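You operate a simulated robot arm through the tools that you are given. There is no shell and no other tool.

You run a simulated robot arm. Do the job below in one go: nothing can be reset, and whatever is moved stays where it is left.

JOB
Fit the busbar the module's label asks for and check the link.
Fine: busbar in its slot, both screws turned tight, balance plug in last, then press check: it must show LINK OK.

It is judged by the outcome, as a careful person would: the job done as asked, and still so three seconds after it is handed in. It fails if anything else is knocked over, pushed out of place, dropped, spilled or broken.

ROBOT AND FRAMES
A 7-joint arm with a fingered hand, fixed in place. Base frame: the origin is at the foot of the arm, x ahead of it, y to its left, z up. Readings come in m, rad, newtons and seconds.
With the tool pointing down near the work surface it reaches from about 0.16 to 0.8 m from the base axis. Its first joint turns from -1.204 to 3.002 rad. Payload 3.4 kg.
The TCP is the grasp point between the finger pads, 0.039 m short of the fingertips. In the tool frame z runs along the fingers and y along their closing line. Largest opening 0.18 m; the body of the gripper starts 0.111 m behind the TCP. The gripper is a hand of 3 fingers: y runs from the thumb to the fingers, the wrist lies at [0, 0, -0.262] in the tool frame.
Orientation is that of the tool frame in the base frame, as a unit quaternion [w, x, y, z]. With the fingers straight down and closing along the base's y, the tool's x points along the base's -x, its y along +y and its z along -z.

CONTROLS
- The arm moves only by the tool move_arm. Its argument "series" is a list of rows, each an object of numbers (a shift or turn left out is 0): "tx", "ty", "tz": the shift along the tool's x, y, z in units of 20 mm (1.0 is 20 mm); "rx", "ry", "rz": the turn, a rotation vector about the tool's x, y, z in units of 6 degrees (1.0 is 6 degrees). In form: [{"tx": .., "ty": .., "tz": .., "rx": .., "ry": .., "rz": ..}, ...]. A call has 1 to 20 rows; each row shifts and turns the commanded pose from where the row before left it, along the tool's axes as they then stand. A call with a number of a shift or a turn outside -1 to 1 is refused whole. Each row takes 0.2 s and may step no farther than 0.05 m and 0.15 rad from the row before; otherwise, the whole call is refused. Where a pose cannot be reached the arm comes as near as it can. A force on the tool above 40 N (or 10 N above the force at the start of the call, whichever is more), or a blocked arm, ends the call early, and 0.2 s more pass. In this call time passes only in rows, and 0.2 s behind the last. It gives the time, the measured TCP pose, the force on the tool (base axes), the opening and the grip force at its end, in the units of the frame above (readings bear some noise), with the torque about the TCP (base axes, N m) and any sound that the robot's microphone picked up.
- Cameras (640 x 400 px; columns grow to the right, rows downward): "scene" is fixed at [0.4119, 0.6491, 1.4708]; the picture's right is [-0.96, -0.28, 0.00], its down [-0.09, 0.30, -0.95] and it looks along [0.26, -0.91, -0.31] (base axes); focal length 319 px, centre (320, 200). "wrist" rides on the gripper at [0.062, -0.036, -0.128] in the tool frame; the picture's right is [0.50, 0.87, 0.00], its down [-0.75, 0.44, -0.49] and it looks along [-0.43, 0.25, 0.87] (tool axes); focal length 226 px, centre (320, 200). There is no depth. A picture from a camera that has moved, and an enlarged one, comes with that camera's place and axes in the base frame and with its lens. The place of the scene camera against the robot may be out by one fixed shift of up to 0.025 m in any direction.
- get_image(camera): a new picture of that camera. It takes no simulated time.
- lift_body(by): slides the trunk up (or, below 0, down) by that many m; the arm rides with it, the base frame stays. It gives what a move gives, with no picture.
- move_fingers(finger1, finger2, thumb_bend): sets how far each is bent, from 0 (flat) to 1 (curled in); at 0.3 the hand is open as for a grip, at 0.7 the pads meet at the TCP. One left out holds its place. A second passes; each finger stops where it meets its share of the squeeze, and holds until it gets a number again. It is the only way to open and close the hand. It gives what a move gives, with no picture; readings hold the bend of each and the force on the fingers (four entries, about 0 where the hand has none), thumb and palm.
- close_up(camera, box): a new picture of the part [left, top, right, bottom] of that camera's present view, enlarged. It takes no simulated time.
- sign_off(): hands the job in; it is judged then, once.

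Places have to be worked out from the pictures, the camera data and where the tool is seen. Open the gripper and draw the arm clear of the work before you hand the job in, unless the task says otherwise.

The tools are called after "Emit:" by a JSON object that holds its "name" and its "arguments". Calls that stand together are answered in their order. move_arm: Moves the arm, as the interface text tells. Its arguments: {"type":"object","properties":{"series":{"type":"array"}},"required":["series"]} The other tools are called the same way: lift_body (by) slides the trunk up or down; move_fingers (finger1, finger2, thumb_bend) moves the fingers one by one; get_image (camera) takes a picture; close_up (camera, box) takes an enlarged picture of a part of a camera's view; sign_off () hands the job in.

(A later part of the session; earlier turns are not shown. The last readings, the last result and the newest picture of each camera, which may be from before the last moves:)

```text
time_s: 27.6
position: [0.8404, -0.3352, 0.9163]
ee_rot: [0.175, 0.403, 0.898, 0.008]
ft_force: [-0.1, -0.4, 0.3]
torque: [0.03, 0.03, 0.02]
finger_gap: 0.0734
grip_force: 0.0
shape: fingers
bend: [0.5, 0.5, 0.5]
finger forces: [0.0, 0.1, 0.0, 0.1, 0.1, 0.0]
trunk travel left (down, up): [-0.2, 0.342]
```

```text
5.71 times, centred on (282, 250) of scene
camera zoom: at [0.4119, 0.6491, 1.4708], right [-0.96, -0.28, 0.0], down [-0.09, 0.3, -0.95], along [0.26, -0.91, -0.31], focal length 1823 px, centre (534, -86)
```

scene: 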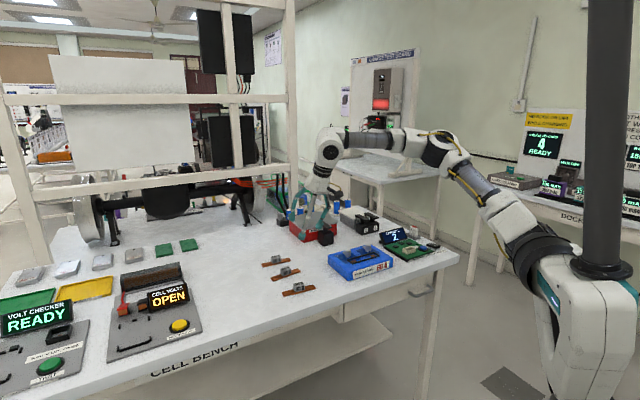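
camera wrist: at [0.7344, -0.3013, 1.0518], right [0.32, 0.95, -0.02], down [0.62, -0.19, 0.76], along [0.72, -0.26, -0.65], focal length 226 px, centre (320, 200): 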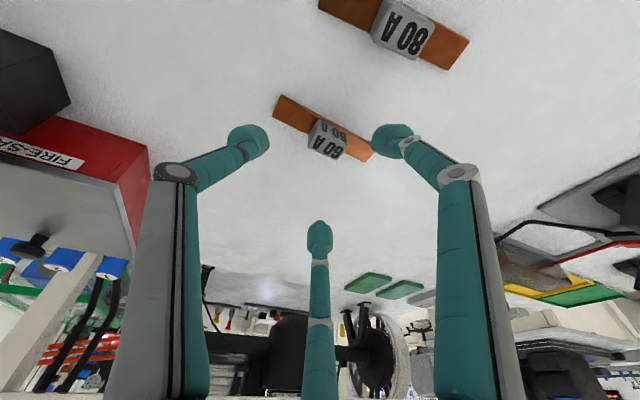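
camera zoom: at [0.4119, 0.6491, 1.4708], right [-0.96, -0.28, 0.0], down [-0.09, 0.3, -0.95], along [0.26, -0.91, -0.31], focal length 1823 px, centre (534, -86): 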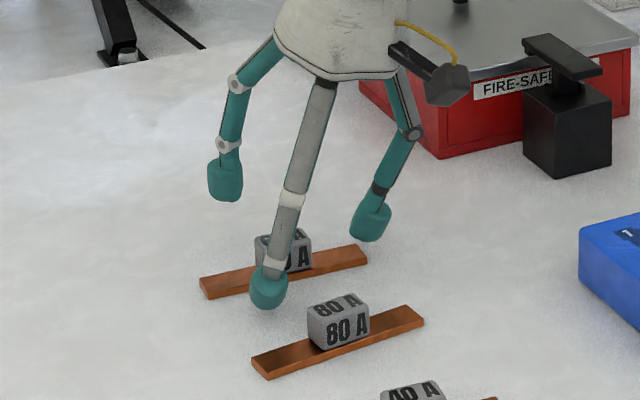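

The tag is centred between the three tips. I half-close to 0.58 (still clear of the tag) and then lower vertically by about 12 mm in small steps, watching the force.

Emit:
{"name": "move_fingers", "arguments": {"finger1": 0.58, "finger2": 0.58, "thumb_bend": 0.56}}

Emit:
{"name": "move_arm", "arguments": {"series": [{"tx": 0.064, "ty": -0.032, "tz": 0.196}, {"tx": 0.064, "ty": -0.032, "tz": 0.196}, {"tx": 0.032, "ty": -0.016, "tz": 0.098}, {"tx": 0.032, "ty": -0.016, "tz": 0.098}]}}

Emit:
{"name": "close_up", "arguments": {"camera": "wrist", "box": [220, 70, 420, 260]}}

Emit:
{"name": "close_up", "arguments": {"camera": "scene", "box": [245, 215, 320, 285]}}

```text
time_s: 28.6
position: [0.8409, -0.3339, 0.9163]
ee_rot: [0.175, 0.403, 0.898, 0.007]
ft_force: [0.8, -0.3, -0.5]
torque: [-0.01, -0.01, 0.01]
finger_gap: 0.0477
grip_force: 0.1
shape: fingers
bend: [0.57, 0.57, 0.56]
finger forces: [0.1, 0.1, 0.1, 0.0, 0.0, 0.1]
trunk travel left (down, up): [-0.2, 0.342]
```

```text
time_s: 29.6
position: [0.8412, -0.3364, 0.9062]
ee_rot: [0.176, 0.403, 0.898, 0.007]
ft_force: [-1.0, -1.4, 8.9]
torque: [-0.33, 0.17, 0.01]
finger_gap: 0.0473
grip_force: 3.9
shape: fingers
bend: [0.57, 0.57, 0.56]
finger forces: [0.0, 0.0, 0.0, 0.0, 8.4, 0.1]
trunk travel left (down, up): [-0.2, 0.342]
```

```text
2.11 times, centred on (320, 165) of wrist
camera zoom: at [0.735, -0.2977, 1.0023], right [0.32, 0.95, -0.02], down [0.62, -0.19, 0.76], along [0.72, -0.26, -0.65], focal length 476 px, centre (320, 274)
```

zoom: 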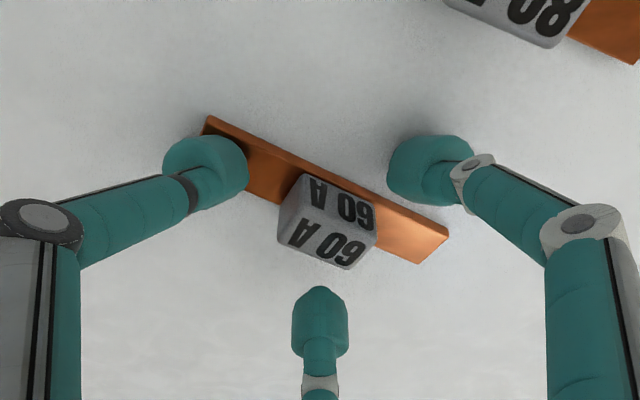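

```text
5.71 times, centred on (282, 250) of scene
camera zoom: at [0.4119, 0.6491, 1.4708], right [-0.96, -0.28, 0.0], down [-0.09, 0.3, -0.95], along [0.26, -0.91, -0.31], focal length 1823 px, centre (534, -86)
```

zoom: 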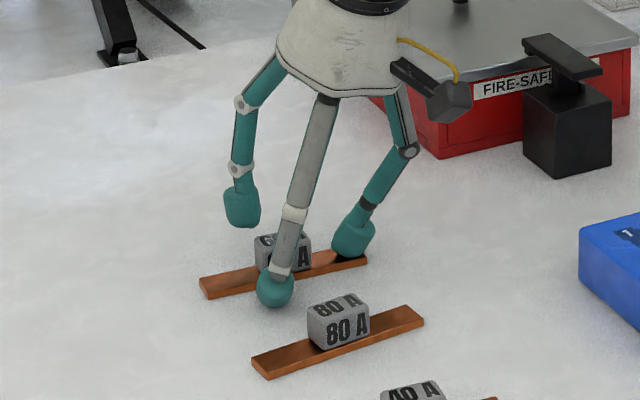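

The thumb's tip has touched the bar's upper face (8 N). I raise 5 mm to unload and take out 5° of the tilt along the bar, so the thumb clears the bar and the far finger sits lower on the tag.

Emit:
{"name": "move_arm", "arguments": {"series": [{"tx": -0.077, "ty": 0.038, "tz": -0.235}, {"rx": 0.833}, {"ty": 0.135}]}}

Emit:
{"name": "close_up", "arguments": {"camera": "wrist", "box": [220, 70, 420, 260]}}

```text
time_s: 30.4
position: [0.8204, -0.3383, 0.909]
ee_rot: [0.157, 0.41, 0.898, -0.033]
ft_force: [0.2, 0.7, -0.8]
torque: [-0.03, -0.01, -0.02]
finger_gap: 0.0476
grip_force: 0.1
shape: fingers
bend: [0.57, 0.57, 0.56]
finger forces: [0.0, 0.0, 0.0, 0.1, 0.0, 0.0]
out of reach, approached as far as the arm can: row 2
trunk travel left (down, up): [-0.2, 0.342]
```

```text
2.11 times, centred on (320, 165) of wrist
camera zoom: at [0.7235, -0.2934, 1.0101], right [0.34, 0.94, -0.09], down [0.66, -0.17, 0.73], along [0.67, -0.31, -0.68], focal length 476 px, centre (320, 274)
```

zoom: 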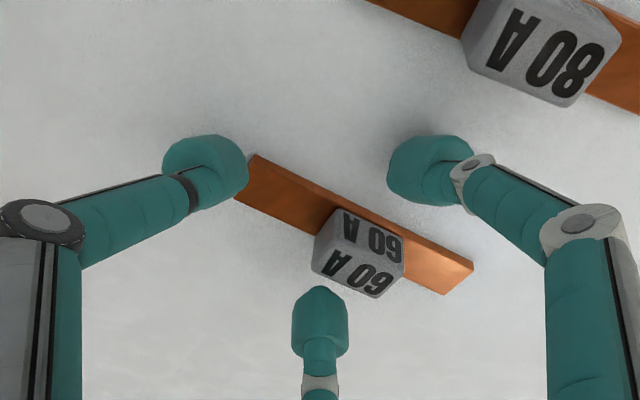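

That orientation is past the wrist's limit, so I return to the radial tilt. Instead I'll open the thumb clear of the bar and pinch the tag's long faces with fingers 1 and 2 only, which lets the hand sit lower; I raise first and realign.

Emit:
{"name": "move_arm", "arguments": {"series": [{"tx": -0.23, "ty": 0.053, "tz": -0.71}, {"tx": -0.23, "ty": 0.053, "tz": -0.71}, {"rx": -0.833}, {"tx": -0.475, "ty": 0.548, "tz": 0.243}]}}

Emit:
{"name": "move_fingers", "arguments": {"finger1": 0.56, "finger2": 0.56, "thumb_bend": 0.15}}

Emit:
{"name": "get_image", "arguments": {"camera": "wrist"}}

Emit:
{"name": "close_up", "arguments": {"camera": "scene", "box": [230, 200, 340, 300]}}

```text
time_s: 31.4
position: [0.8368, -0.3413, 0.9365]
ee_rot: [0.173, 0.404, 0.898, 0.006]
ft_force: [0.7, 0.1, 0.5]
torque: [-0.02, -0.01, 0.01]
finger_gap: 0.0474
grip_force: 0.0
shape: fingers
bend: [0.57, 0.57, 0.56]
finger forces: [0.1, 0.0, 0.0, 0.0, 0.0, 0.0]
out of reach, approached as far as the arm can: row 2
trunk travel left (down, up): [-0.2, 0.342]
```

```text
time_s: 32.4
position: [0.8359, -0.3409, 0.9383]
ee_rot: [0.174, 0.404, 0.898, 0.007]
ft_force: [0.2, -0.3, -0.7]
torque: [-0.01, 0.03, -0.02]
finger_gap: 0.1257
grip_force: 0.0
shape: fingers
bend: [0.56, 0.56, 0.15]
finger forces: [0.1, 0.0, 0.1, 0.0, 0.1, 0.1]
trunk travel left (down, up): [-0.2, 0.342]
```

```text
taken
camera wrist: at [0.7313, -0.3033, 1.034], right [0.32, 0.95, -0.02], down [0.62, -0.19, 0.76], along [0.72, -0.26, -0.65], focal length 226 px, centre (320, 200)
```

wrist: 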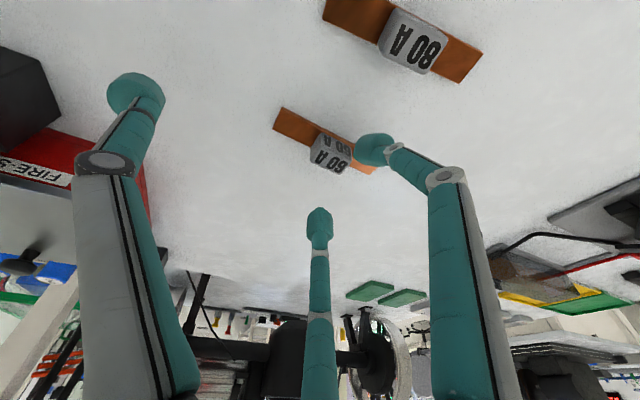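

```text
4.00 times, centred on (285, 250) of scene
camera zoom: at [0.4119, 0.6491, 1.4708], right [-0.96, -0.28, 0.0], down [-0.09, 0.3, -0.95], along [0.26, -0.91, -0.31], focal length 1276 px, centre (460, 0)
```

zoom: 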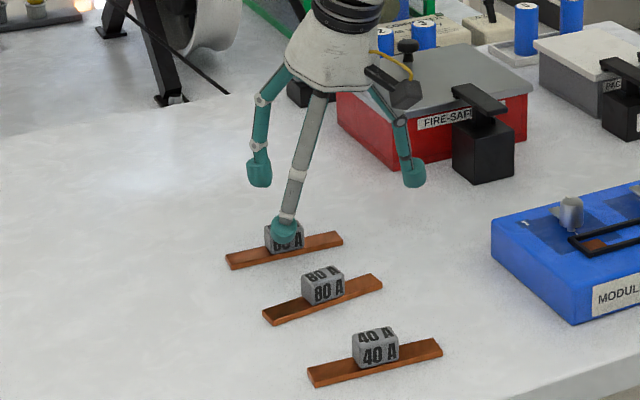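

Thumb is out of the way and the hand is aligned. I descend 25 mm, check, then go the rest slowly.

Emit:
{"name": "move_arm", "arguments": {"series": [{"tx": 0.107, "ty": -0.0375, "tz": 0.293}, {"tx": 0.107, "ty": -0.0375, "tz": 0.293}, {"tx": 0.107, "ty": -0.0375, "tz": 0.293}, {"tx": 0.107, "ty": -0.0375, "tz": 0.293}]}}

Emit:
{"name": "close_up", "arguments": {"camera": "wrist", "box": [220, 70, 420, 260]}}

```text
time_s: 33.4
position: [0.8361, -0.3387, 0.9122]
ee_rot: [0.174, 0.403, 0.898, 0.007]
ft_force: [-0.4, -0.4, -0.3]
torque: [0.04, 0.0, 0.03]
finger_gap: 0.1254
grip_force: 0.0
shape: fingers
bend: [0.56, 0.56, 0.15]
finger forces: [0.1, 0.0, 0.0, 0.0, 0.1, 0.1]
trunk travel left (down, up): [-0.2, 0.342]
```

```text
2.11 times, centred on (320, 165) of wrist
camera zoom: at [0.7309, -0.3012, 1.0093], right [0.32, 0.95, -0.02], down [0.62, -0.19, 0.76], along [0.72, -0.26, -0.65], focal length 476 px, centre (320, 274)
```

zoom: 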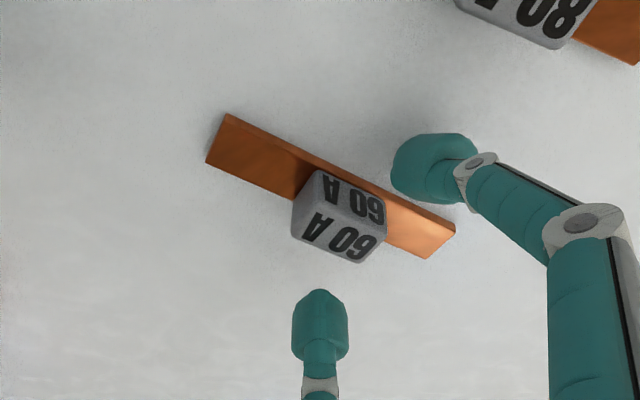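

Still free of contact at TCP z 0.9135. I lower the last 12 mm in 3 mm steps.

Emit:
{"name": "move_arm", "arguments": {"series": [{"tx": 0.0459, "ty": -0.023, "tz": 0.141}, {"tx": 0.0459, "ty": -0.023, "tz": 0.141}, {"tx": 0.0459, "ty": -0.023, "tz": 0.141}, {"tx": 0.0306, "ty": -0.0153, "tz": 0.094}]}}

Emit:
{"name": "close_up", "arguments": {"camera": "wrist", "box": [220, 70, 420, 260]}}

Emit:
{"name": "close_up", "arguments": {"camera": "scene", "box": [255, 220, 315, 280]}}

```text
time_s: 34.4
position: [0.8348, -0.3396, 0.9011]
ee_rot: [0.175, 0.404, 0.898, 0.007]
ft_force: [0.5, 0.4, -0.4]
torque: [0.01, 0.02, -0.02]
finger_gap: 0.1255
grip_force: 0.1
shape: fingers
bend: [0.56, 0.56, 0.15]
finger forces: [0.2, 0.0, 0.1, 0.0, 0.0, 0.0]
trunk travel left (down, up): [-0.2, 0.342]
```

```text
2.11 times, centred on (320, 165) of wrist
camera zoom: at [0.7306, -0.302, 0.9987], right [0.32, 0.95, -0.02], down [0.62, -0.19, 0.76], along [0.72, -0.26, -0.65], focal length 476 px, centre (320, 274)
```

zoom: 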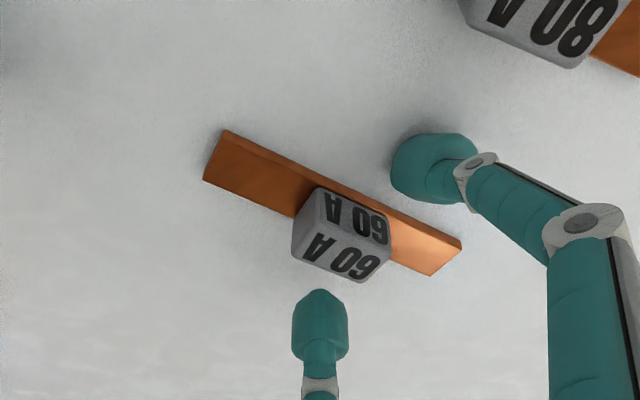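

```text
6.67 times, centred on (285, 250) of scene
camera zoom: at [0.4119, 0.6491, 1.4708], right [-0.96, -0.28, 0.0], down [-0.09, 0.3, -0.95], along [0.26, -0.91, -0.31], focal length 2127 px, centre (553, -133)
```

zoom: 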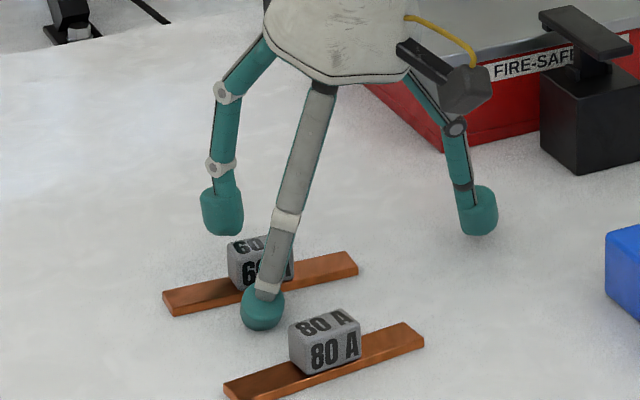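

Still no contact and the tag is centred between fingers 1 and 2. I close those two a bit more, then lower 2 mm before the final squeeze.

Emit:
{"name": "move_fingers", "arguments": {"finger1": 0.61, "finger2": 0.61}}

Emit:
{"name": "move_arm", "arguments": {"series": [{"tx": 0.0306, "ty": -0.0153, "tz": 0.094}]}}

Emit:
{"name": "close_up", "arguments": {"camera": "wrist", "box": [260, 90, 400, 230]}}

```text
time_s: 35.4
position: [0.8357, -0.3406, 0.9014]
ee_rot: [0.174, 0.403, 0.899, 0.007]
ft_force: [0.0, -0.4, -0.3]
torque: [0.03, 0.01, -0.07]
finger_gap: 0.1185
grip_force: 0.1
shape: fingers
bend: [0.61, 0.61, 0.15]
finger forces: [0.0, 0.0, 0.0, 0.0, 0.0, 0.1]
trunk travel left (down, up): [-0.2, 0.342]
```

```text
time_s: 35.8
position: [0.8358, -0.3386, 0.8992]
ee_rot: [0.174, 0.404, 0.898, 0.007]
ft_force: [-0.1, 0.9, -0.3]
torque: [0.01, -0.01, 0.02]
finger_gap: 0.1186
grip_force: 0.1
shape: fingers
bend: [0.61, 0.61, 0.15]
finger forces: [0.0, 0.0, 0.1, 0.0, 0.0, 0.1]
trunk travel left (down, up): [-0.2, 0.342]
```

```text
2.86 times, centred on (330, 160) of wrist
camera zoom: at [0.731, -0.3017, 0.9961], right [0.32, 0.95, -0.02], down [0.62, -0.19, 0.76], along [0.72, -0.26, -0.65], focal length 646 px, centre (291, 314)
```

zoom: 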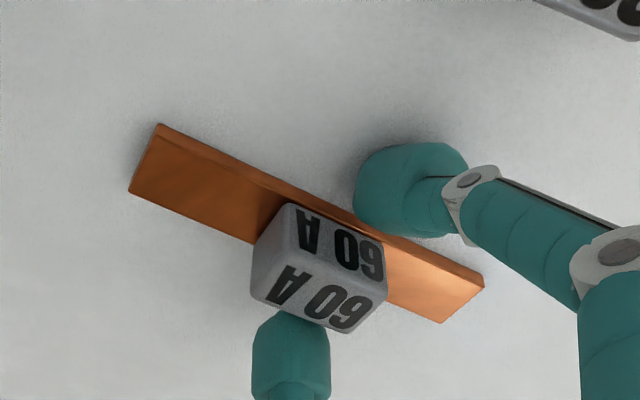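

Both tips straddle the tag properly. Now I squeeze fingers 1 and 2 onto the tag's long faces.

Emit:
{"name": "move_fingers", "arguments": {"finger1": 0.72, "finger2": 0.72}}

Emit:
{"name": "close_up", "arguments": {"camera": "wrist", "box": [260, 90, 400, 230]}}

Emit:
{"name": "close_up", "arguments": {"camera": "scene", "box": [255, 220, 315, 280]}}

```text
time_s: 36.8
position: [0.8352, -0.3395, 0.899]
ee_rot: [0.174, 0.403, 0.898, 0.006]
ft_force: [0.2, 0.0, 0.3]
torque: [0.0, 0.0, 0.0]
finger_gap: 0.1063
grip_force: 7.2
shape: fingers
bend: [0.69, 0.69, 0.15]
finger forces: [7.4, 7.3, 0.0, 0.0, 0.1, 0.1]
trunk travel left (down, up): [-0.2, 0.342]
```

```text
2.86 times, centred on (330, 160) of wrist
camera zoom: at [0.731, -0.3017, 0.9962], right [0.32, 0.95, -0.02], down [0.62, -0.19, 0.76], along [0.72, -0.26, -0.65], focal length 646 px, centre (291, 314)
```

zoom: 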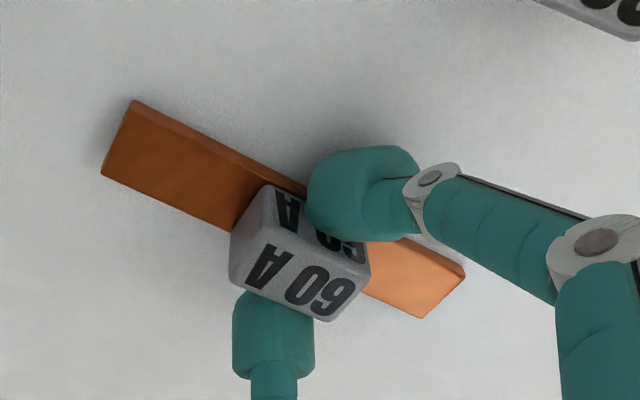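

```text
6.67 times, centred on (285, 250) of scene
camera zoom: at [0.4119, 0.6491, 1.4708], right [-0.96, -0.28, 0.0], down [-0.09, 0.3, -0.95], along [0.26, -0.91, -0.31], focal length 2127 px, centre (553, -133)
```

zoom: 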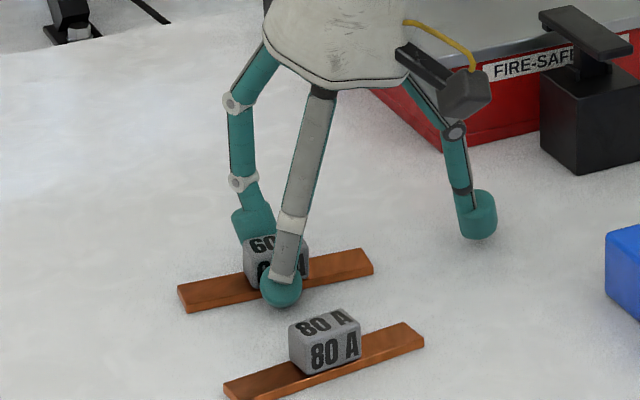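

Both fingers hold the tag with about 7.4 N each, nearly opposite one another. I lift 12 mm gently and check that the bar stays level.

Emit:
{"name": "move_arm", "arguments": {"series": [{"tx": -0.046, "ty": 0.023, "tz": -0.141}, {"tx": -0.046, "ty": 0.023, "tz": -0.141}, {"tx": -0.046, "ty": 0.023, "tz": -0.141}, {"tx": -0.046, "ty": 0.023, "tz": -0.141}]}}

Emit:
{"name": "close_up", "arguments": {"camera": "wrist", "box": [260, 90, 400, 230]}}

Emit:
{"name": "close_up", "arguments": {"camera": "scene", "box": [255, 220, 315, 280]}}

```text
time_s: 37.8
position: [0.8358, -0.3403, 0.913]
ee_rot: [0.174, 0.403, 0.899, 0.007]
ft_force: [-0.5, -0.7, -1.8]
torque: [-0.02, 0.03, 0.01]
finger_gap: 0.1062
grip_force: 7.7
shape: fingers
bend: [0.69, 0.69, 0.15]
finger forces: [7.3, 7.2, 0.0, 0.0, 0.0, 0.0]
trunk travel left (down, up): [-0.2, 0.342]
```

```text
2.86 times, centred on (330, 160) of wrist
camera zoom: at [0.7321, -0.3026, 1.0087], right [0.32, 0.95, -0.02], down [0.62, -0.19, 0.76], along [0.72, -0.26, -0.65], focal length 646 px, centre (291, 314)
```

zoom: 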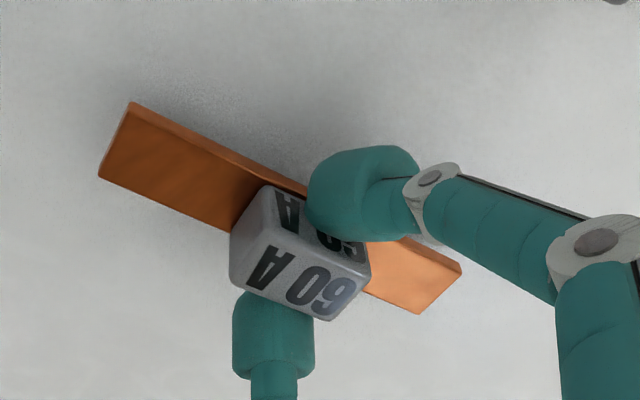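

```text
6.67 times, centred on (285, 250) of scene
camera zoom: at [0.4119, 0.6491, 1.4708], right [-0.96, -0.28, 0.0], down [-0.09, 0.3, -0.95], along [0.26, -0.91, -0.31], focal length 2127 px, centre (553, -133)
```

zoom: 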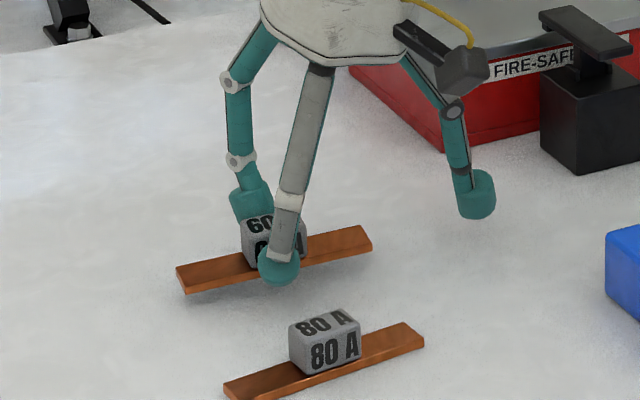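

The bar is off the table, level, and held firmly. From several views I place the slot at centre (0.5326, −0.3928), 45° heading, pad level z ≈ 0.891. I raise clear, retract the thumb a little and carry the bar toward the module.

Emit:
{"name": "move_arm", "arguments": {"series": [{"tx": -0.273, "ty": 0.137, "tz": -0.838}, {"tx": -0.273, "ty": 0.137, "tz": -0.838}, {"tx": -0.273, "ty": 0.137, "tz": -0.838}, {"tx": -0.273, "ty": 0.137, "tz": -0.838}, {"tx": -0.273, "ty": 0.137, "tz": -0.838}, {"tx": -0.273, "ty": 0.137, "tz": -0.838}]}}

Emit:
{"name": "move_arm", "arguments": {"series": [{"tx": 0.48, "ty": -0.811, "tz": -0.288}, {"tx": 0.48, "ty": -0.811, "tz": -0.288}, {"tx": 0.48, "ty": -0.811, "tz": -0.288}, {"tx": 0.48, "ty": -0.811, "tz": -0.288}, {"tx": 0.48, "ty": -0.811, "tz": -0.288}, {"tx": 0.48, "ty": -0.811, "tz": -0.288}, {"tx": 0.48, "ty": -0.811, "tz": -0.288}, {"tx": 0.48, "ty": -0.811, "tz": -0.288}, {"tx": 0.48, "ty": -0.811, "tz": -0.288}, {"tx": 0.48, "ty": -0.811, "tz": -0.288}, {"tx": 0.48, "ty": -0.811, "tz": -0.288}, {"tx": 0.48, "ty": -0.811, "tz": -0.288}, {"tx": 0.48, "ty": -0.811, "tz": -0.288}, {"tx": 0.48, "ty": -0.811, "tz": -0.288}, {"tx": 0.48, "ty": -0.811, "tz": -0.288}, {"tx": 0.48, "ty": -0.811, "tz": -0.288}, {"rx": -0.173, "ry": 0.087, "rz": -0.5325}]}}

Emit:
{"name": "get_image", "arguments": {"camera": "wrist"}}

Emit:
{"name": "close_up", "arguments": {"camera": "scene", "box": [310, 180, 430, 290]}}

```text
time_s: 39.2
position: [0.8307, -0.3399, 1.0013]
ee_rot: [0.175, 0.404, 0.898, 0.007]
ft_force: [-0.8, -0.2, -1.2]
torque: [0.04, 0.0, 0.01]
finger_gap: 0.1064
grip_force: 6.8
shape: fingers
bend: [0.69, 0.69, 0.15]
finger forces: [7.3, 7.3, 0.0, 0.0, 0.1, 0.0]
out of reach, approached as far as the arm can: row 5, 6
trunk travel left (down, up): [-0.2, 0.342]
```

```text
time_s: 42.8
position: [0.5196, -0.3919, 0.9993]
ee_rot: [0.173, 0.377, 0.91, 0.012]
ft_force: [0.3, -0.7, -1.0]
torque: [0.0, 0.05, 0.01]
finger_gap: 0.1065
grip_force: 7.2
shape: fingers
bend: [0.69, 0.69, 0.15]
finger forces: [7.1, 7.0, 0.0, 0.0, 0.0, 0.0]
trunk travel left (down, up): [-0.2, 0.342]
```

```text
taken
camera wrist: at [0.4132, -0.3604, 1.0966], right [0.26, 0.96, -0.02], down [0.63, -0.15, 0.76], along [0.73, -0.21, -0.65], focal length 226 px, centre (320, 200)
```

wrist: 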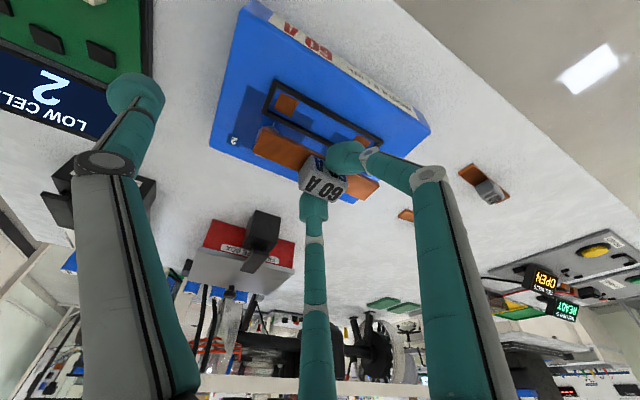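

```text
3.64 times, centred on (370, 235) of scene
camera zoom: at [0.4119, 0.6491, 1.4708], right [-0.96, -0.28, 0.0], down [-0.09, 0.3, -0.95], along [0.26, -0.91, -0.31], focal length 1160 px, centre (138, 73)
```

zoom: 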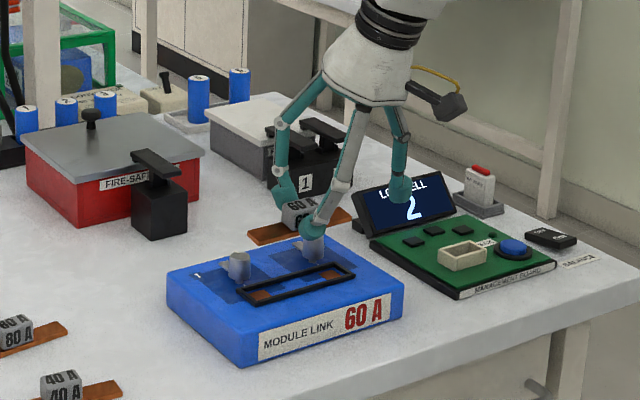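

The bar is still held level and is now over the module's rear-left. I zoom in to measure bar against slot for final alignment.

Emit:
{"name": "close_up", "arguments": {"camera": "wrist", "box": [230, 60, 410, 220]}}

Emit:
{"name": "close_up", "arguments": {"camera": "scene", "box": [350, 215, 410, 275]}}

```text
2.50 times, centred on (320, 140) of wrist
camera zoom: at [0.4132, -0.3604, 1.0966], right [0.26, 0.96, -0.02], down [0.63, -0.15, 0.76], along [0.73, -0.21, -0.65], focal length 565 px, centre (320, 350)
```

zoom: 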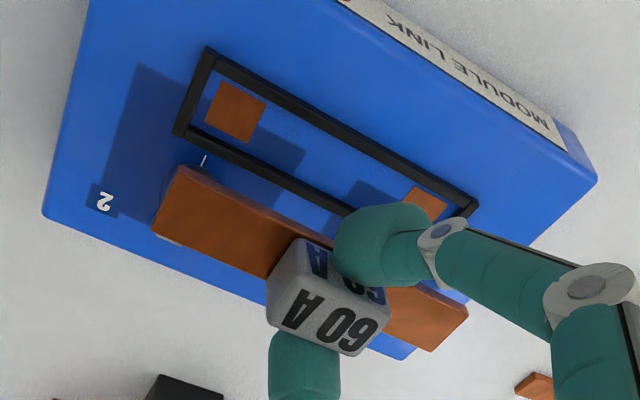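

```text
6.67 times, centred on (380, 245) of scene
camera zoom: at [0.4119, 0.6491, 1.4708], right [-0.96, -0.28, 0.0], down [-0.09, 0.3, -0.95], along [0.26, -0.91, -0.31], focal length 2127 px, centre (-80, -100)
```

zoom: 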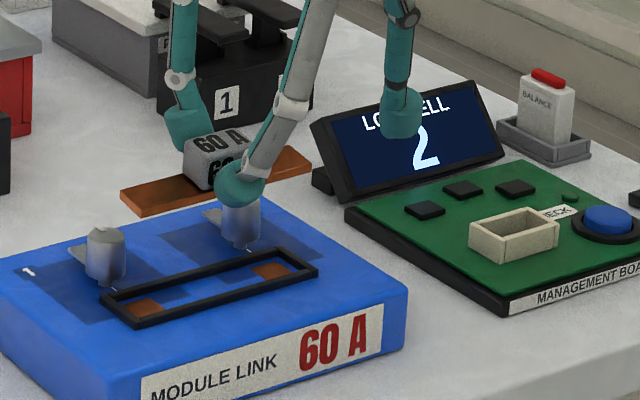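

Emit:
{"name": "close_up", "arguments": {"camera": "wrist", "box": [262, 115, 382, 205]}}

```text
4.44 times, centred on (322, 160) of wrist
camera zoom: at [0.4132, -0.3604, 1.0966], right [0.26, 0.96, -0.02], down [0.63, -0.15, 0.76], along [0.73, -0.21, -0.65], focal length 1005 px, centre (311, 378)
```

zoom: 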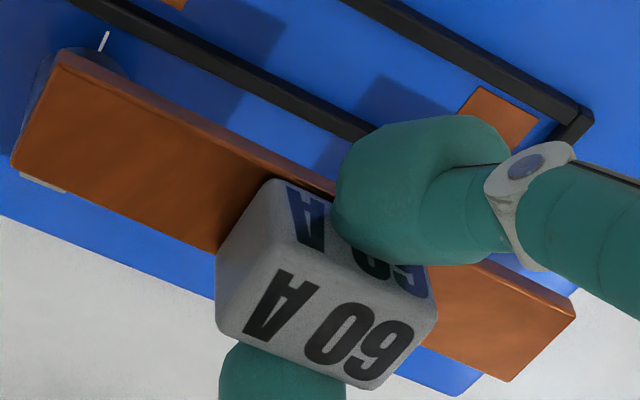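

Measured bar centre is about (0.5275, −0.3932) against slot centre (0.5327, −0.392), angles within 1°. I flatten the thumb out of the way, shift 5 mm and lower until the bar is about 1 cm above the slot rim.

Emit:
{"name": "move_fingers", "arguments": {"thumb_bend": 0.0}}

Emit:
{"name": "move_arm", "arguments": {"series": [{"tx": 0.142, "ty": -0.04, "tz": 0.533}, {"tx": 0.142, "ty": -0.04, "tz": 0.533}, {"tx": 0.142, "ty": -0.04, "tz": 0.533}, {"tx": 0.142, "ty": -0.04, "tz": 0.45}]}}

Emit:
{"name": "close_up", "arguments": {"camera": "wrist", "box": [240, 80, 400, 220]}}

Emit:
{"name": "close_up", "arguments": {"camera": "scene", "box": [335, 220, 405, 285]}}

Emit:
{"name": "get_image", "arguments": {"camera": "wrist"}}

```text
time_s: 43.8
position: [0.52, -0.3916, 1.0008]
ee_rot: [0.173, 0.378, 0.91, 0.011]
ft_force: [0.9, 0.2, -1.2]
torque: [-0.01, 0.02, 0.0]
finger_gap: 0.1275
grip_force: 6.6
shape: fingers
bend: [0.69, 0.69, 0.0]
finger forces: [7.0, 7.0, 0.0, 0.0, 0.0, 0.0]
trunk travel left (down, up): [-0.2, 0.342]
```

```text
time_s: 44.8
position: [0.5227, -0.391, 0.9567]
ee_rot: [0.173, 0.377, 0.91, 0.011]
ft_force: [-0.4, -1.0, -0.6]
torque: [-0.02, 0.01, 0.01]
finger_gap: 0.1276
grip_force: 6.9
shape: fingers
bend: [0.69, 0.69, 0.0]
finger forces: [7.1, 7.0, 0.0, 0.1, 0.1, 0.0]
trunk travel left (down, up): [-0.2, 0.342]
```

```text
2.86 times, centred on (320, 150) of wrist
camera zoom: at [0.4162, -0.3602, 1.0539], right [0.26, 0.96, -0.02], down [0.63, -0.15, 0.76], along [0.73, -0.21, -0.65], focal length 646 px, centre (320, 343)
```

zoom: 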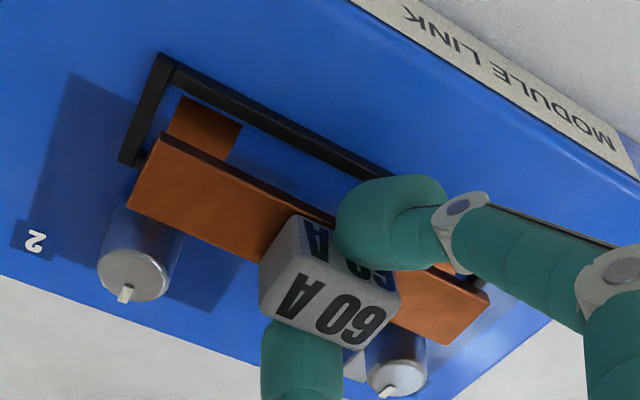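

```text
6.15 times, centred on (370, 252) of scene
camera zoom: at [0.4119, 0.6491, 1.4708], right [-0.96, -0.28, 0.0], down [-0.09, 0.3, -0.95], along [0.26, -0.91, -0.31], focal length 1964 px, centre (12, -123)
```

zoom: 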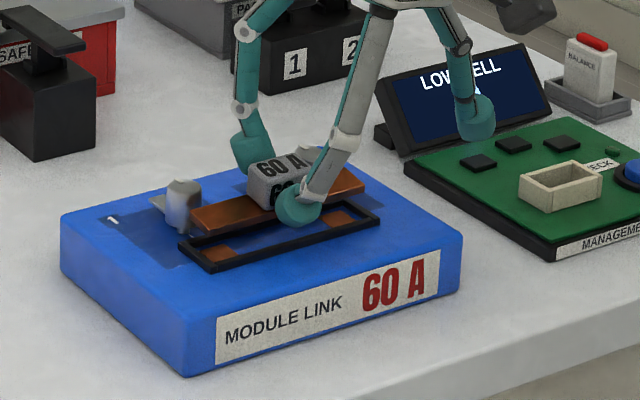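

```text
taken
camera wrist: at [0.4162, -0.3602, 1.0539], right [0.26, 0.96, -0.02], down [0.63, -0.15, 0.76], along [0.73, -0.21, -0.65], focal length 226 px, centre (320, 200)
```

wrist: 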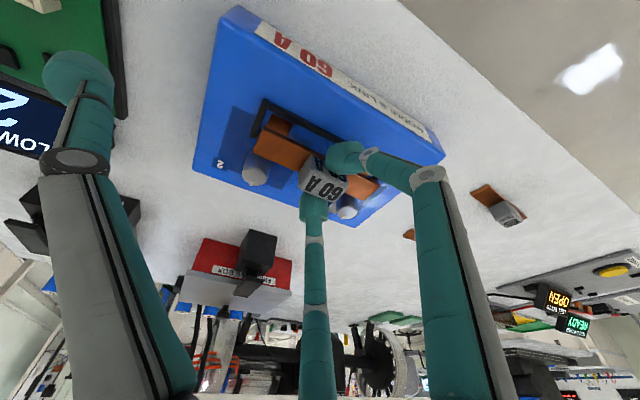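

The bar is within ~2 mm of the slot centre and parallel to it. I lower another 13 mm in small steps with a 2 mm correction.

Emit:
{"name": "move_arm", "arguments": {"series": [{"tx": 0.044, "ty": 0.004, "tz": 0.159}, {"tx": 0.044, "ty": 0.004, "tz": 0.159}, {"tx": 0.044, "ty": 0.004, "tz": 0.159}, {"tx": 0.044, "ty": 0.004, "tz": 0.159}]}}

Emit:
{"name": "close_up", "arguments": {"camera": "wrist", "box": [240, 80, 400, 220]}}

Emit:
{"name": "close_up", "arguments": {"camera": "scene", "box": [335, 225, 395, 280]}}

```text
time_s: 45.8
position: [0.524, -0.3906, 0.9438]
ee_rot: [0.174, 0.377, 0.91, 0.012]
ft_force: [1.1, -0.2, 0.1]
torque: [0.02, 0.0, 0.03]
finger_gap: 0.1276
grip_force: 7.1
shape: fingers
bend: [0.69, 0.69, 0.0]
finger forces: [7.0, 7.0, 0.0, 0.0, 0.0, 0.1]
trunk travel left (down, up): [-0.2, 0.342]
```

```text
2.86 times, centred on (320, 150) of wrist
camera zoom: at [0.4174, -0.3585, 1.0404], right [0.26, 0.96, -0.02], down [0.63, -0.15, 0.76], along [0.73, -0.21, -0.65], focal length 646 px, centre (320, 343)
```

zoom: 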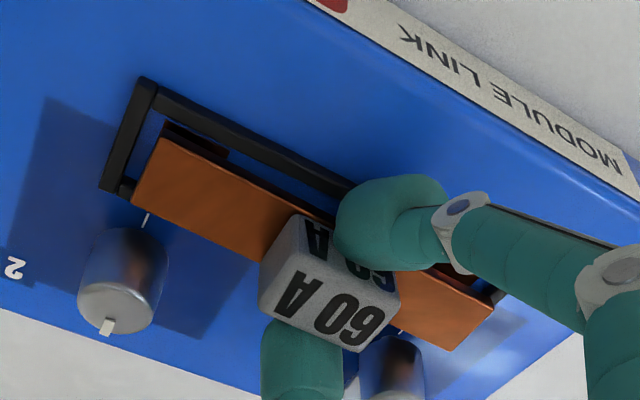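

```text
7.27 times, centred on (365, 252) of scene
camera zoom: at [0.4119, 0.6491, 1.4708], right [-0.96, -0.28, 0.0], down [-0.09, 0.3, -0.95], along [0.26, -0.91, -0.31], focal length 2321 px, centre (-7, -182)
```

zoom: 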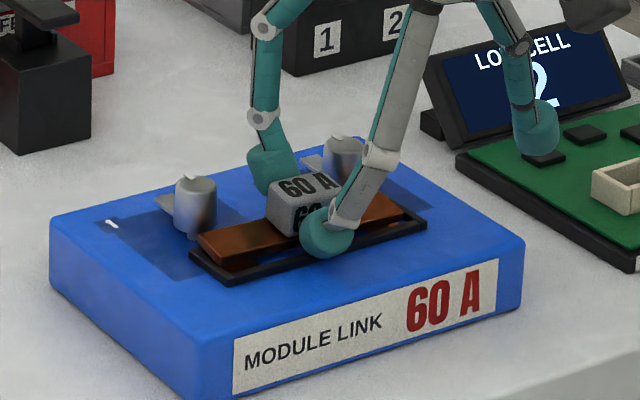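

Centre is within 1.5 mm but the bar is about 1.5° off the slot's heading. I correct the yaw and shift, then lower a further 5 mm.

Emit:
{"name": "move_arm", "arguments": {"series": [{"rx": -0.0765, "ry": 0.038, "rz": -0.235}, {"tx": -0.04, "ty": -0.07}, {"tx": 0.0383, "ty": -0.019, "tz": 0.1175}, {"tx": 0.0383, "ty": -0.019, "tz": 0.1175}]}}

Emit:
{"name": "close_up", "arguments": {"camera": "wrist", "box": [240, 80, 400, 220]}}

Emit:
{"name": "close_up", "arguments": {"camera": "scene", "box": [345, 235, 385, 270]}}

```text
time_s: 46.8
position: [0.5239, -0.3917, 0.941]
ee_rot: [0.176, 0.365, 0.914, 0.013]
ft_force: [-1.3, 1.3, 7.3]
torque: [0.03, -0.04, -0.03]
finger_gap: 0.1266
grip_force: 8.2
shape: fingers
bend: [0.7, 0.7, 0.0]
finger forces: [9.0, 7.9, 0.0, 0.0, 0.0, 0.0]
trunk travel left (down, up): [-0.2, 0.342]
```

```text
2.86 times, centred on (320, 150) of wrist
camera zoom: at [0.4166, -0.3626, 1.0373], right [0.24, 0.97, -0.02], down [0.63, -0.14, 0.76], along [0.74, -0.19, -0.65], focal length 646 px, centre (320, 343)
```

zoom: 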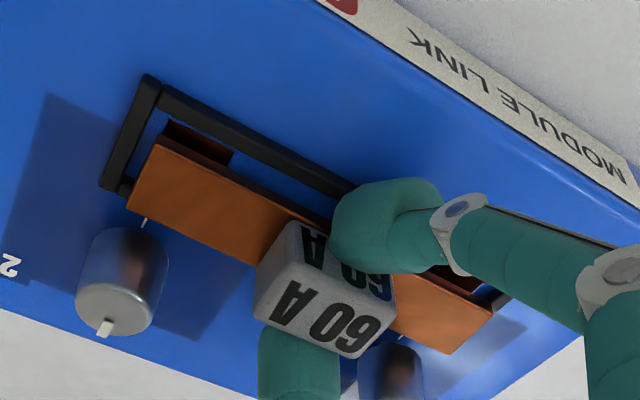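

```text
11.43 times, centred on (365, 252) of scene
camera zoom: at [0.4119, 0.6491, 1.4708], right [-0.96, -0.28, 0.0], down [-0.09, 0.3, -0.95], along [0.26, -0.91, -0.31], focal length 3647 px, centre (-194, -400)
```

zoom: 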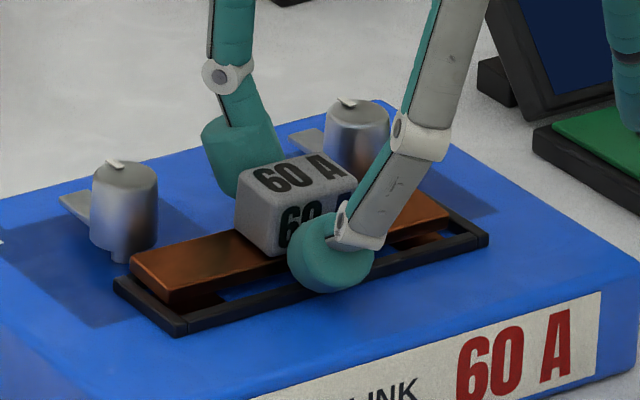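

There is 7 N of contact at about rim height. I take high-magnification views to see whether the fingertip or the bar itself is resting on the rim.

Emit:
{"name": "close_up", "arguments": {"camera": "wrist", "box": [260, 90, 320, 150]}}

Emit:
{"name": "close_up", "arguments": {"camera": "wrist", "box": [335, 125, 385, 180]}}

Emit:
{"name": "close_up", "arguments": {"camera": "scene", "box": [346, 250, 372, 268]}}

Emit:
{"name": "close_up", "arguments": {"camera": "scene", "box": [366, 240, 392, 258]}}

```text
6.67 times, centred on (290, 120) of wrist
camera zoom: at [0.4166, -0.3626, 1.0373], right [0.24, 0.97, -0.02], down [0.63, -0.14, 0.76], along [0.74, -0.19, -0.65], focal length 1507 px, centre (520, 733)
```

zoom: 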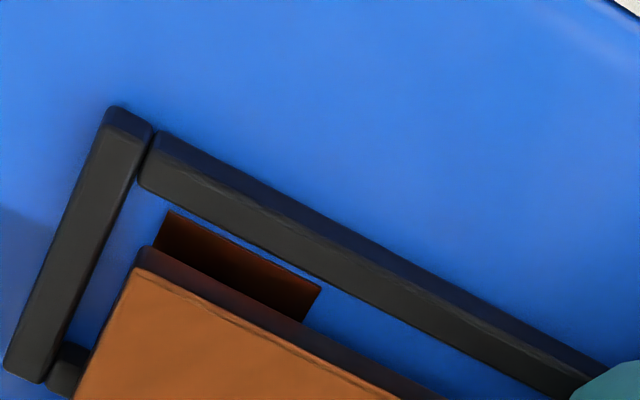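

```text
7.27 times, centred on (360, 152) of wrist
camera zoom: at [0.4166, -0.3626, 1.0373], right [0.24, 0.97, -0.02], down [0.63, -0.14, 0.76], along [0.74, -0.19, -0.65], focal length 1644 px, centre (29, 546)
```

zoom: 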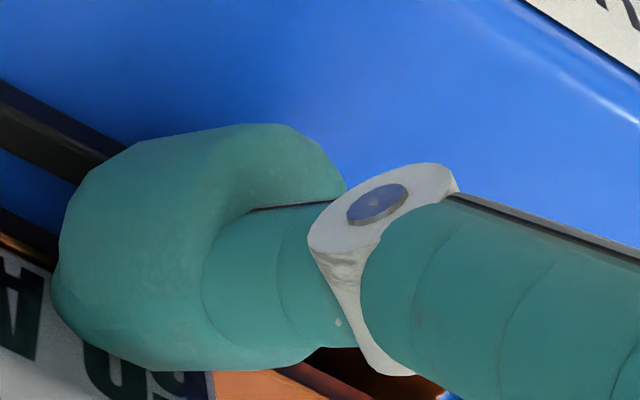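

```text
16.00 times, centred on (359, 259) of scene
camera zoom: at [0.4119, 0.6491, 1.4708], right [-0.96, -0.28, 0.0], down [-0.09, 0.3, -0.95], along [0.26, -0.91, -0.31], focal length 5106 px, centre (-304, -744)
```

zoom: 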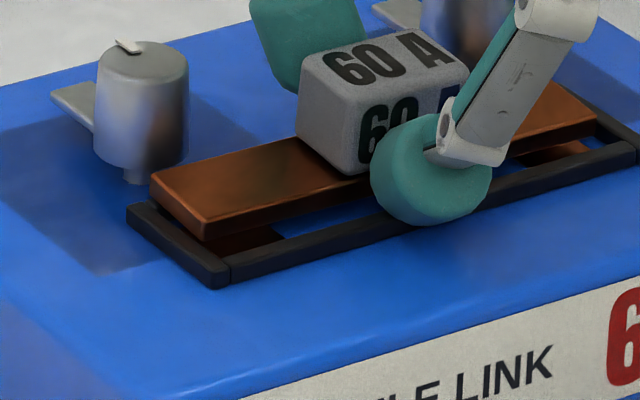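

```text
16.00 times, centred on (379, 249) of scene
camera zoom: at [0.4119, 0.6491, 1.4708], right [-0.96, -0.28, 0.0], down [-0.09, 0.3, -0.95], along [0.26, -0.91, -0.31], focal length 5106 px, centre (-624, -584)
```

zoom: 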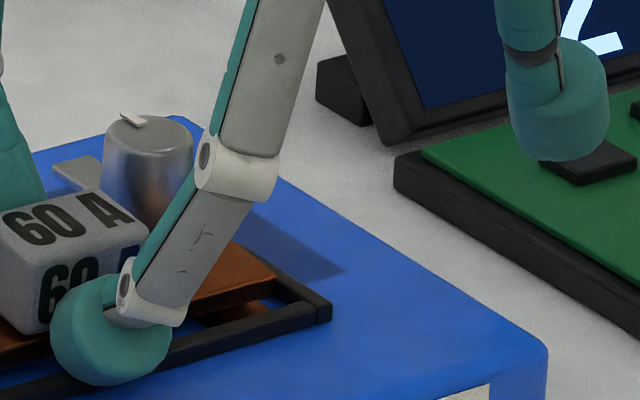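

The scene view suggests the bar sits a few millimetres too far toward the screws and +b end. I raise 3 mm, shift 2.5 mm toward the label side and 1.5 mm along, then lower in 1 mm steps watching the force.

Emit:
{"name": "move_arm", "arguments": {"series": [{"tx": -0.046, "ty": 0.023, "tz": -0.141}, {"tx": 0.118, "ty": -0.067, "tz": -0.049}, {"tx": 0.0153, "ty": -0.0077, "tz": 0.047}, {"tx": 0.0153, "ty": -0.0077, "tz": 0.047}, {"tx": 0.0153, "ty": -0.0077, "tz": 0.047}, {"tx": 0.0153, "ty": -0.0077, "tz": 0.047}]}}

Emit:
{"name": "close_up", "arguments": {"camera": "scene", "box": [346, 240, 386, 268]}}

Emit:
{"name": "close_up", "arguments": {"camera": "wrist", "box": [240, 80, 400, 220]}}

```text
time_s: 48.2
position: [0.5207, -0.3902, 0.939]
ee_rot: [0.173, 0.365, 0.915, 0.014]
ft_force: [-0.2, 0.5, -0.8]
torque: [0.01, 0.04, 0.0]
finger_gap: 0.1273
grip_force: 6.9
shape: fingers
bend: [0.7, 0.7, 0.0]
finger forces: [7.3, 6.9, 0.1, 0.0, 0.0, 0.0]
trunk travel left (down, up): [-0.2, 0.342]
```

```text
14.29 times, centred on (366, 254) of scene
camera zoom: at [0.4119, 0.6491, 1.4708], right [-0.96, -0.28, 0.0], down [-0.09, 0.3, -0.95], along [0.26, -0.91, -0.31], focal length 4558 px, centre (-337, -571)
```

zoom: 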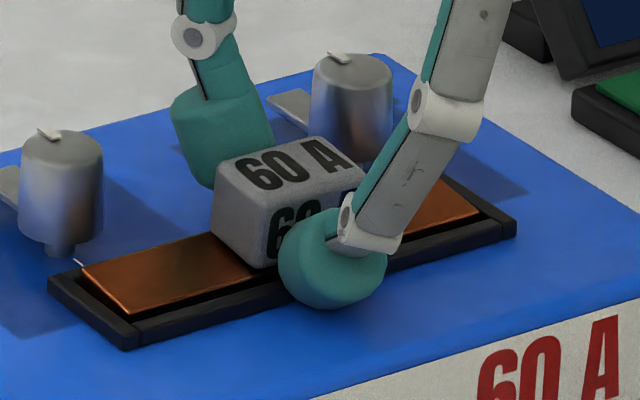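

```text
2.86 times, centred on (320, 150) of wrist
camera zoom: at [0.4133, -0.3617, 1.0354], right [0.24, 0.97, -0.02], down [0.63, -0.14, 0.76], along [0.74, -0.19, -0.65], focal length 646 px, centre (320, 343)
```

zoom: 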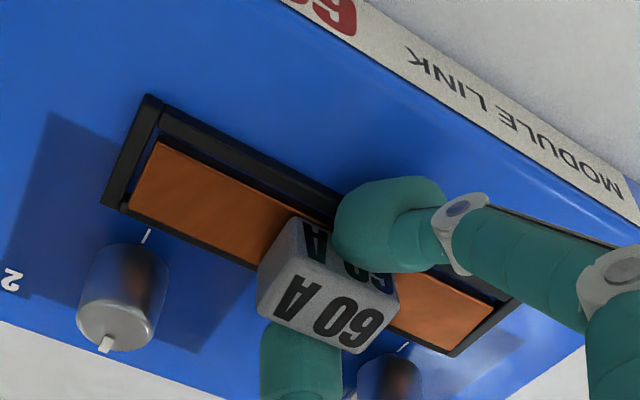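

Now the bar is visibly inside the frame with no contact force. I keep lowering in 1 mm steps.

Emit:
{"name": "move_arm", "arguments": {"series": [{"tx": 0.0153, "ty": -0.0077, "tz": 0.047}, {"tx": 0.0153, "ty": -0.0077, "tz": 0.047}, {"tx": 0.0153, "ty": -0.0077, "tz": 0.047}]}}

Emit:
{"name": "close_up", "arguments": {"camera": "scene", "box": [346, 240, 386, 268]}}

```text
time_s: 49.0
position: [0.521, -0.389, 0.9378]
ee_rot: [0.175, 0.365, 0.914, 0.015]
ft_force: [-3.4, 1.5, 6.6]
torque: [0.09, 0.09, -0.01]
finger_gap: 0.1264
grip_force: 11.0
shape: fingers
bend: [0.71, 0.7, 0.0]
finger forces: [14.6, 8.2, 0.1, 0.0, 0.0, 0.1]
trunk travel left (down, up): [-0.2, 0.342]
```

```text
14.29 times, centred on (366, 254) of scene
camera zoom: at [0.4119, 0.6491, 1.4708], right [-0.96, -0.28, 0.0], down [-0.09, 0.3, -0.95], along [0.26, -0.91, -0.31], focal length 4558 px, centre (-337, -571)
```

zoom: 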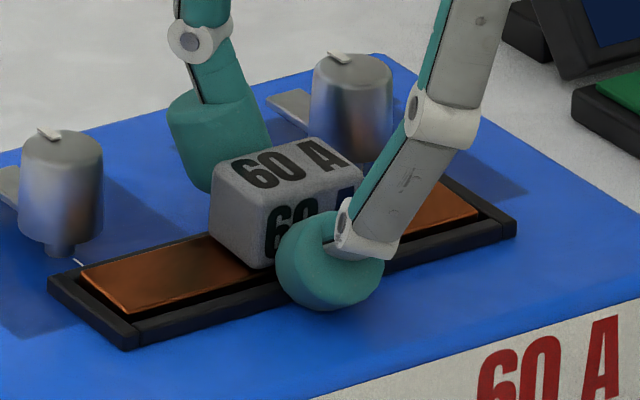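

Finger 1 has now met the near rim while the bar is partly in the slot. I ease up 1 mm and release both fingers a little so the bar settles in.

Emit:
{"name": "move_arm", "arguments": {"series": [{"tx": -0.0153, "ty": 0.0077, "tz": -0.047}]}}

Emit:
{"name": "move_fingers", "arguments": {"finger1": 0.6, "finger2": 0.6}}

Emit:
{"name": "close_up", "arguments": {"camera": "scene", "box": [346, 240, 386, 268]}}

Emit:
{"name": "close_up", "arguments": {"camera": "wrist", "box": [240, 80, 400, 220]}}

```text
time_s: 49.4
position: [0.5213, -0.3902, 0.9377]
ee_rot: [0.175, 0.364, 0.915, 0.013]
ft_force: [-0.7, 2.1, 5.1]
torque: [0.15, 0.02, 0.01]
finger_gap: 0.1271
grip_force: 10.0
shape: fingers
bend: [0.71, 0.7, 0.0]
finger forces: [12.3, 7.8, 0.0, 0.1, 0.0, 0.0]
trunk travel left (down, up): [-0.2, 0.342]
```

```text
time_s: 50.4
position: [0.5193, -0.3897, 0.9388]
ee_rot: [0.174, 0.366, 0.914, 0.013]
ft_force: [-5.5, -1.2, 12.6]
torque: [-0.03, 0.17, 0.07]
finger_gap: 0.1293
grip_force: 8.2
shape: fingers
bend: [0.69, 0.6, 0.0]
finger forces: [15.5, 0.0, 0.0, 0.0, 0.0, 0.0]
trunk travel left (down, up): [-0.2, 0.342]
```

```text
14.29 times, centred on (366, 254) of scene
camera zoom: at [0.4119, 0.6491, 1.4708], right [-0.96, -0.28, 0.0], down [-0.09, 0.3, -0.95], along [0.26, -0.91, -0.31], focal length 4558 px, centre (-337, -571)
```

zoom: 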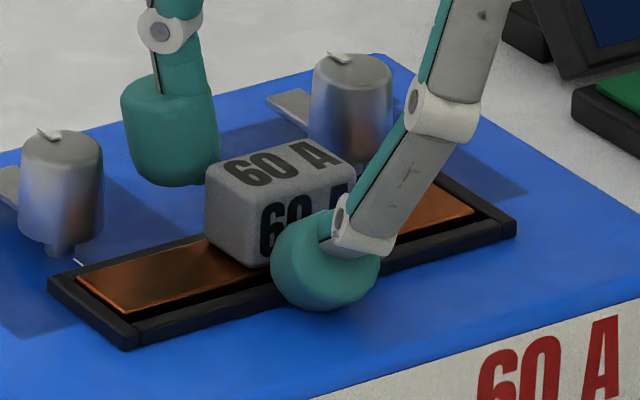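

```text
2.86 times, centred on (320, 150) of wrist
camera zoom: at [0.4129, -0.3617, 1.0347], right [0.24, 0.97, -0.02], down [0.63, -0.14, 0.76], along [0.74, -0.19, -0.65], focal length 646 px, centre (320, 343)
```

zoom: 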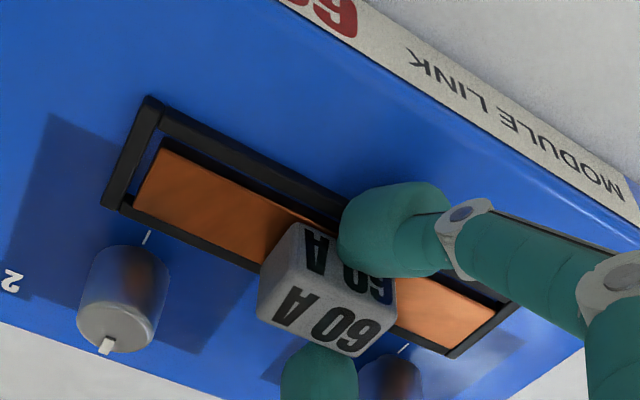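

Finger 2 is free, but finger 1 is blocked against the rim as it opens. I raise vertically a centimetre so it can swing clear.

Emit:
{"name": "move_arm", "arguments": {"series": [{"tx": -0.046, "ty": 0.023, "tz": -0.141}, {"tx": -0.046, "ty": 0.023, "tz": -0.141}, {"tx": -0.046, "ty": 0.023, "tz": -0.141}, {"tx": -0.046, "ty": 0.023, "tz": -0.141}]}}

Emit:
{"name": "close_up", "arguments": {"camera": "scene", "box": [346, 240, 386, 268]}}

Emit:
{"name": "close_up", "arguments": {"camera": "wrist", "box": [240, 80, 400, 220]}}

```text
time_s: 51.4
position: [0.5211, -0.3907, 0.9496]
ee_rot: [0.174, 0.365, 0.915, 0.015]
ft_force: [-0.8, 0.0, 0.1]
torque: [0.03, -0.02, 0.0]
finger_gap: 0.1405
grip_force: 0.0
shape: fingers
bend: [0.6, 0.6, 0.0]
finger forces: [0.1, 0.0, 0.1, 0.0, 0.1, 0.1]
trunk travel left (down, up): [-0.2, 0.342]
```

```text
14.29 times, centred on (366, 254) of scene
camera zoom: at [0.4119, 0.6491, 1.4708], right [-0.96, -0.28, 0.0], down [-0.09, 0.3, -0.95], along [0.26, -0.91, -0.31], focal length 4558 px, centre (-337, -571)
```

zoom: 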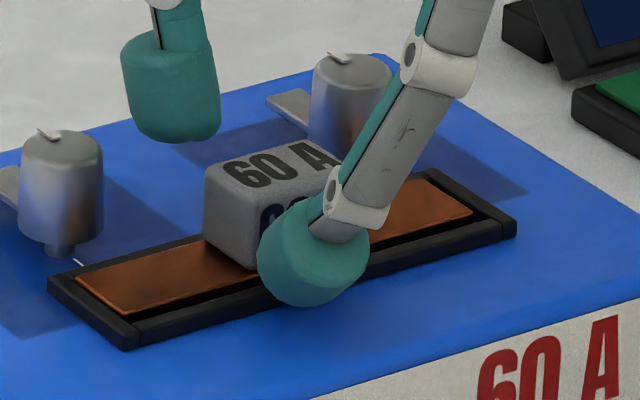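

```text
2.86 times, centred on (320, 150) of wrist
camera zoom: at [0.4136, -0.3625, 1.0471], right [0.24, 0.97, -0.02], down [0.63, -0.14, 0.76], along [0.74, -0.19, -0.65], focal length 646 px, centre (320, 343)
```

zoom: 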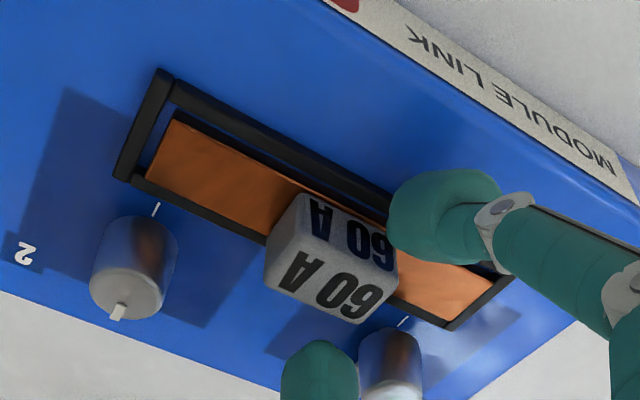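

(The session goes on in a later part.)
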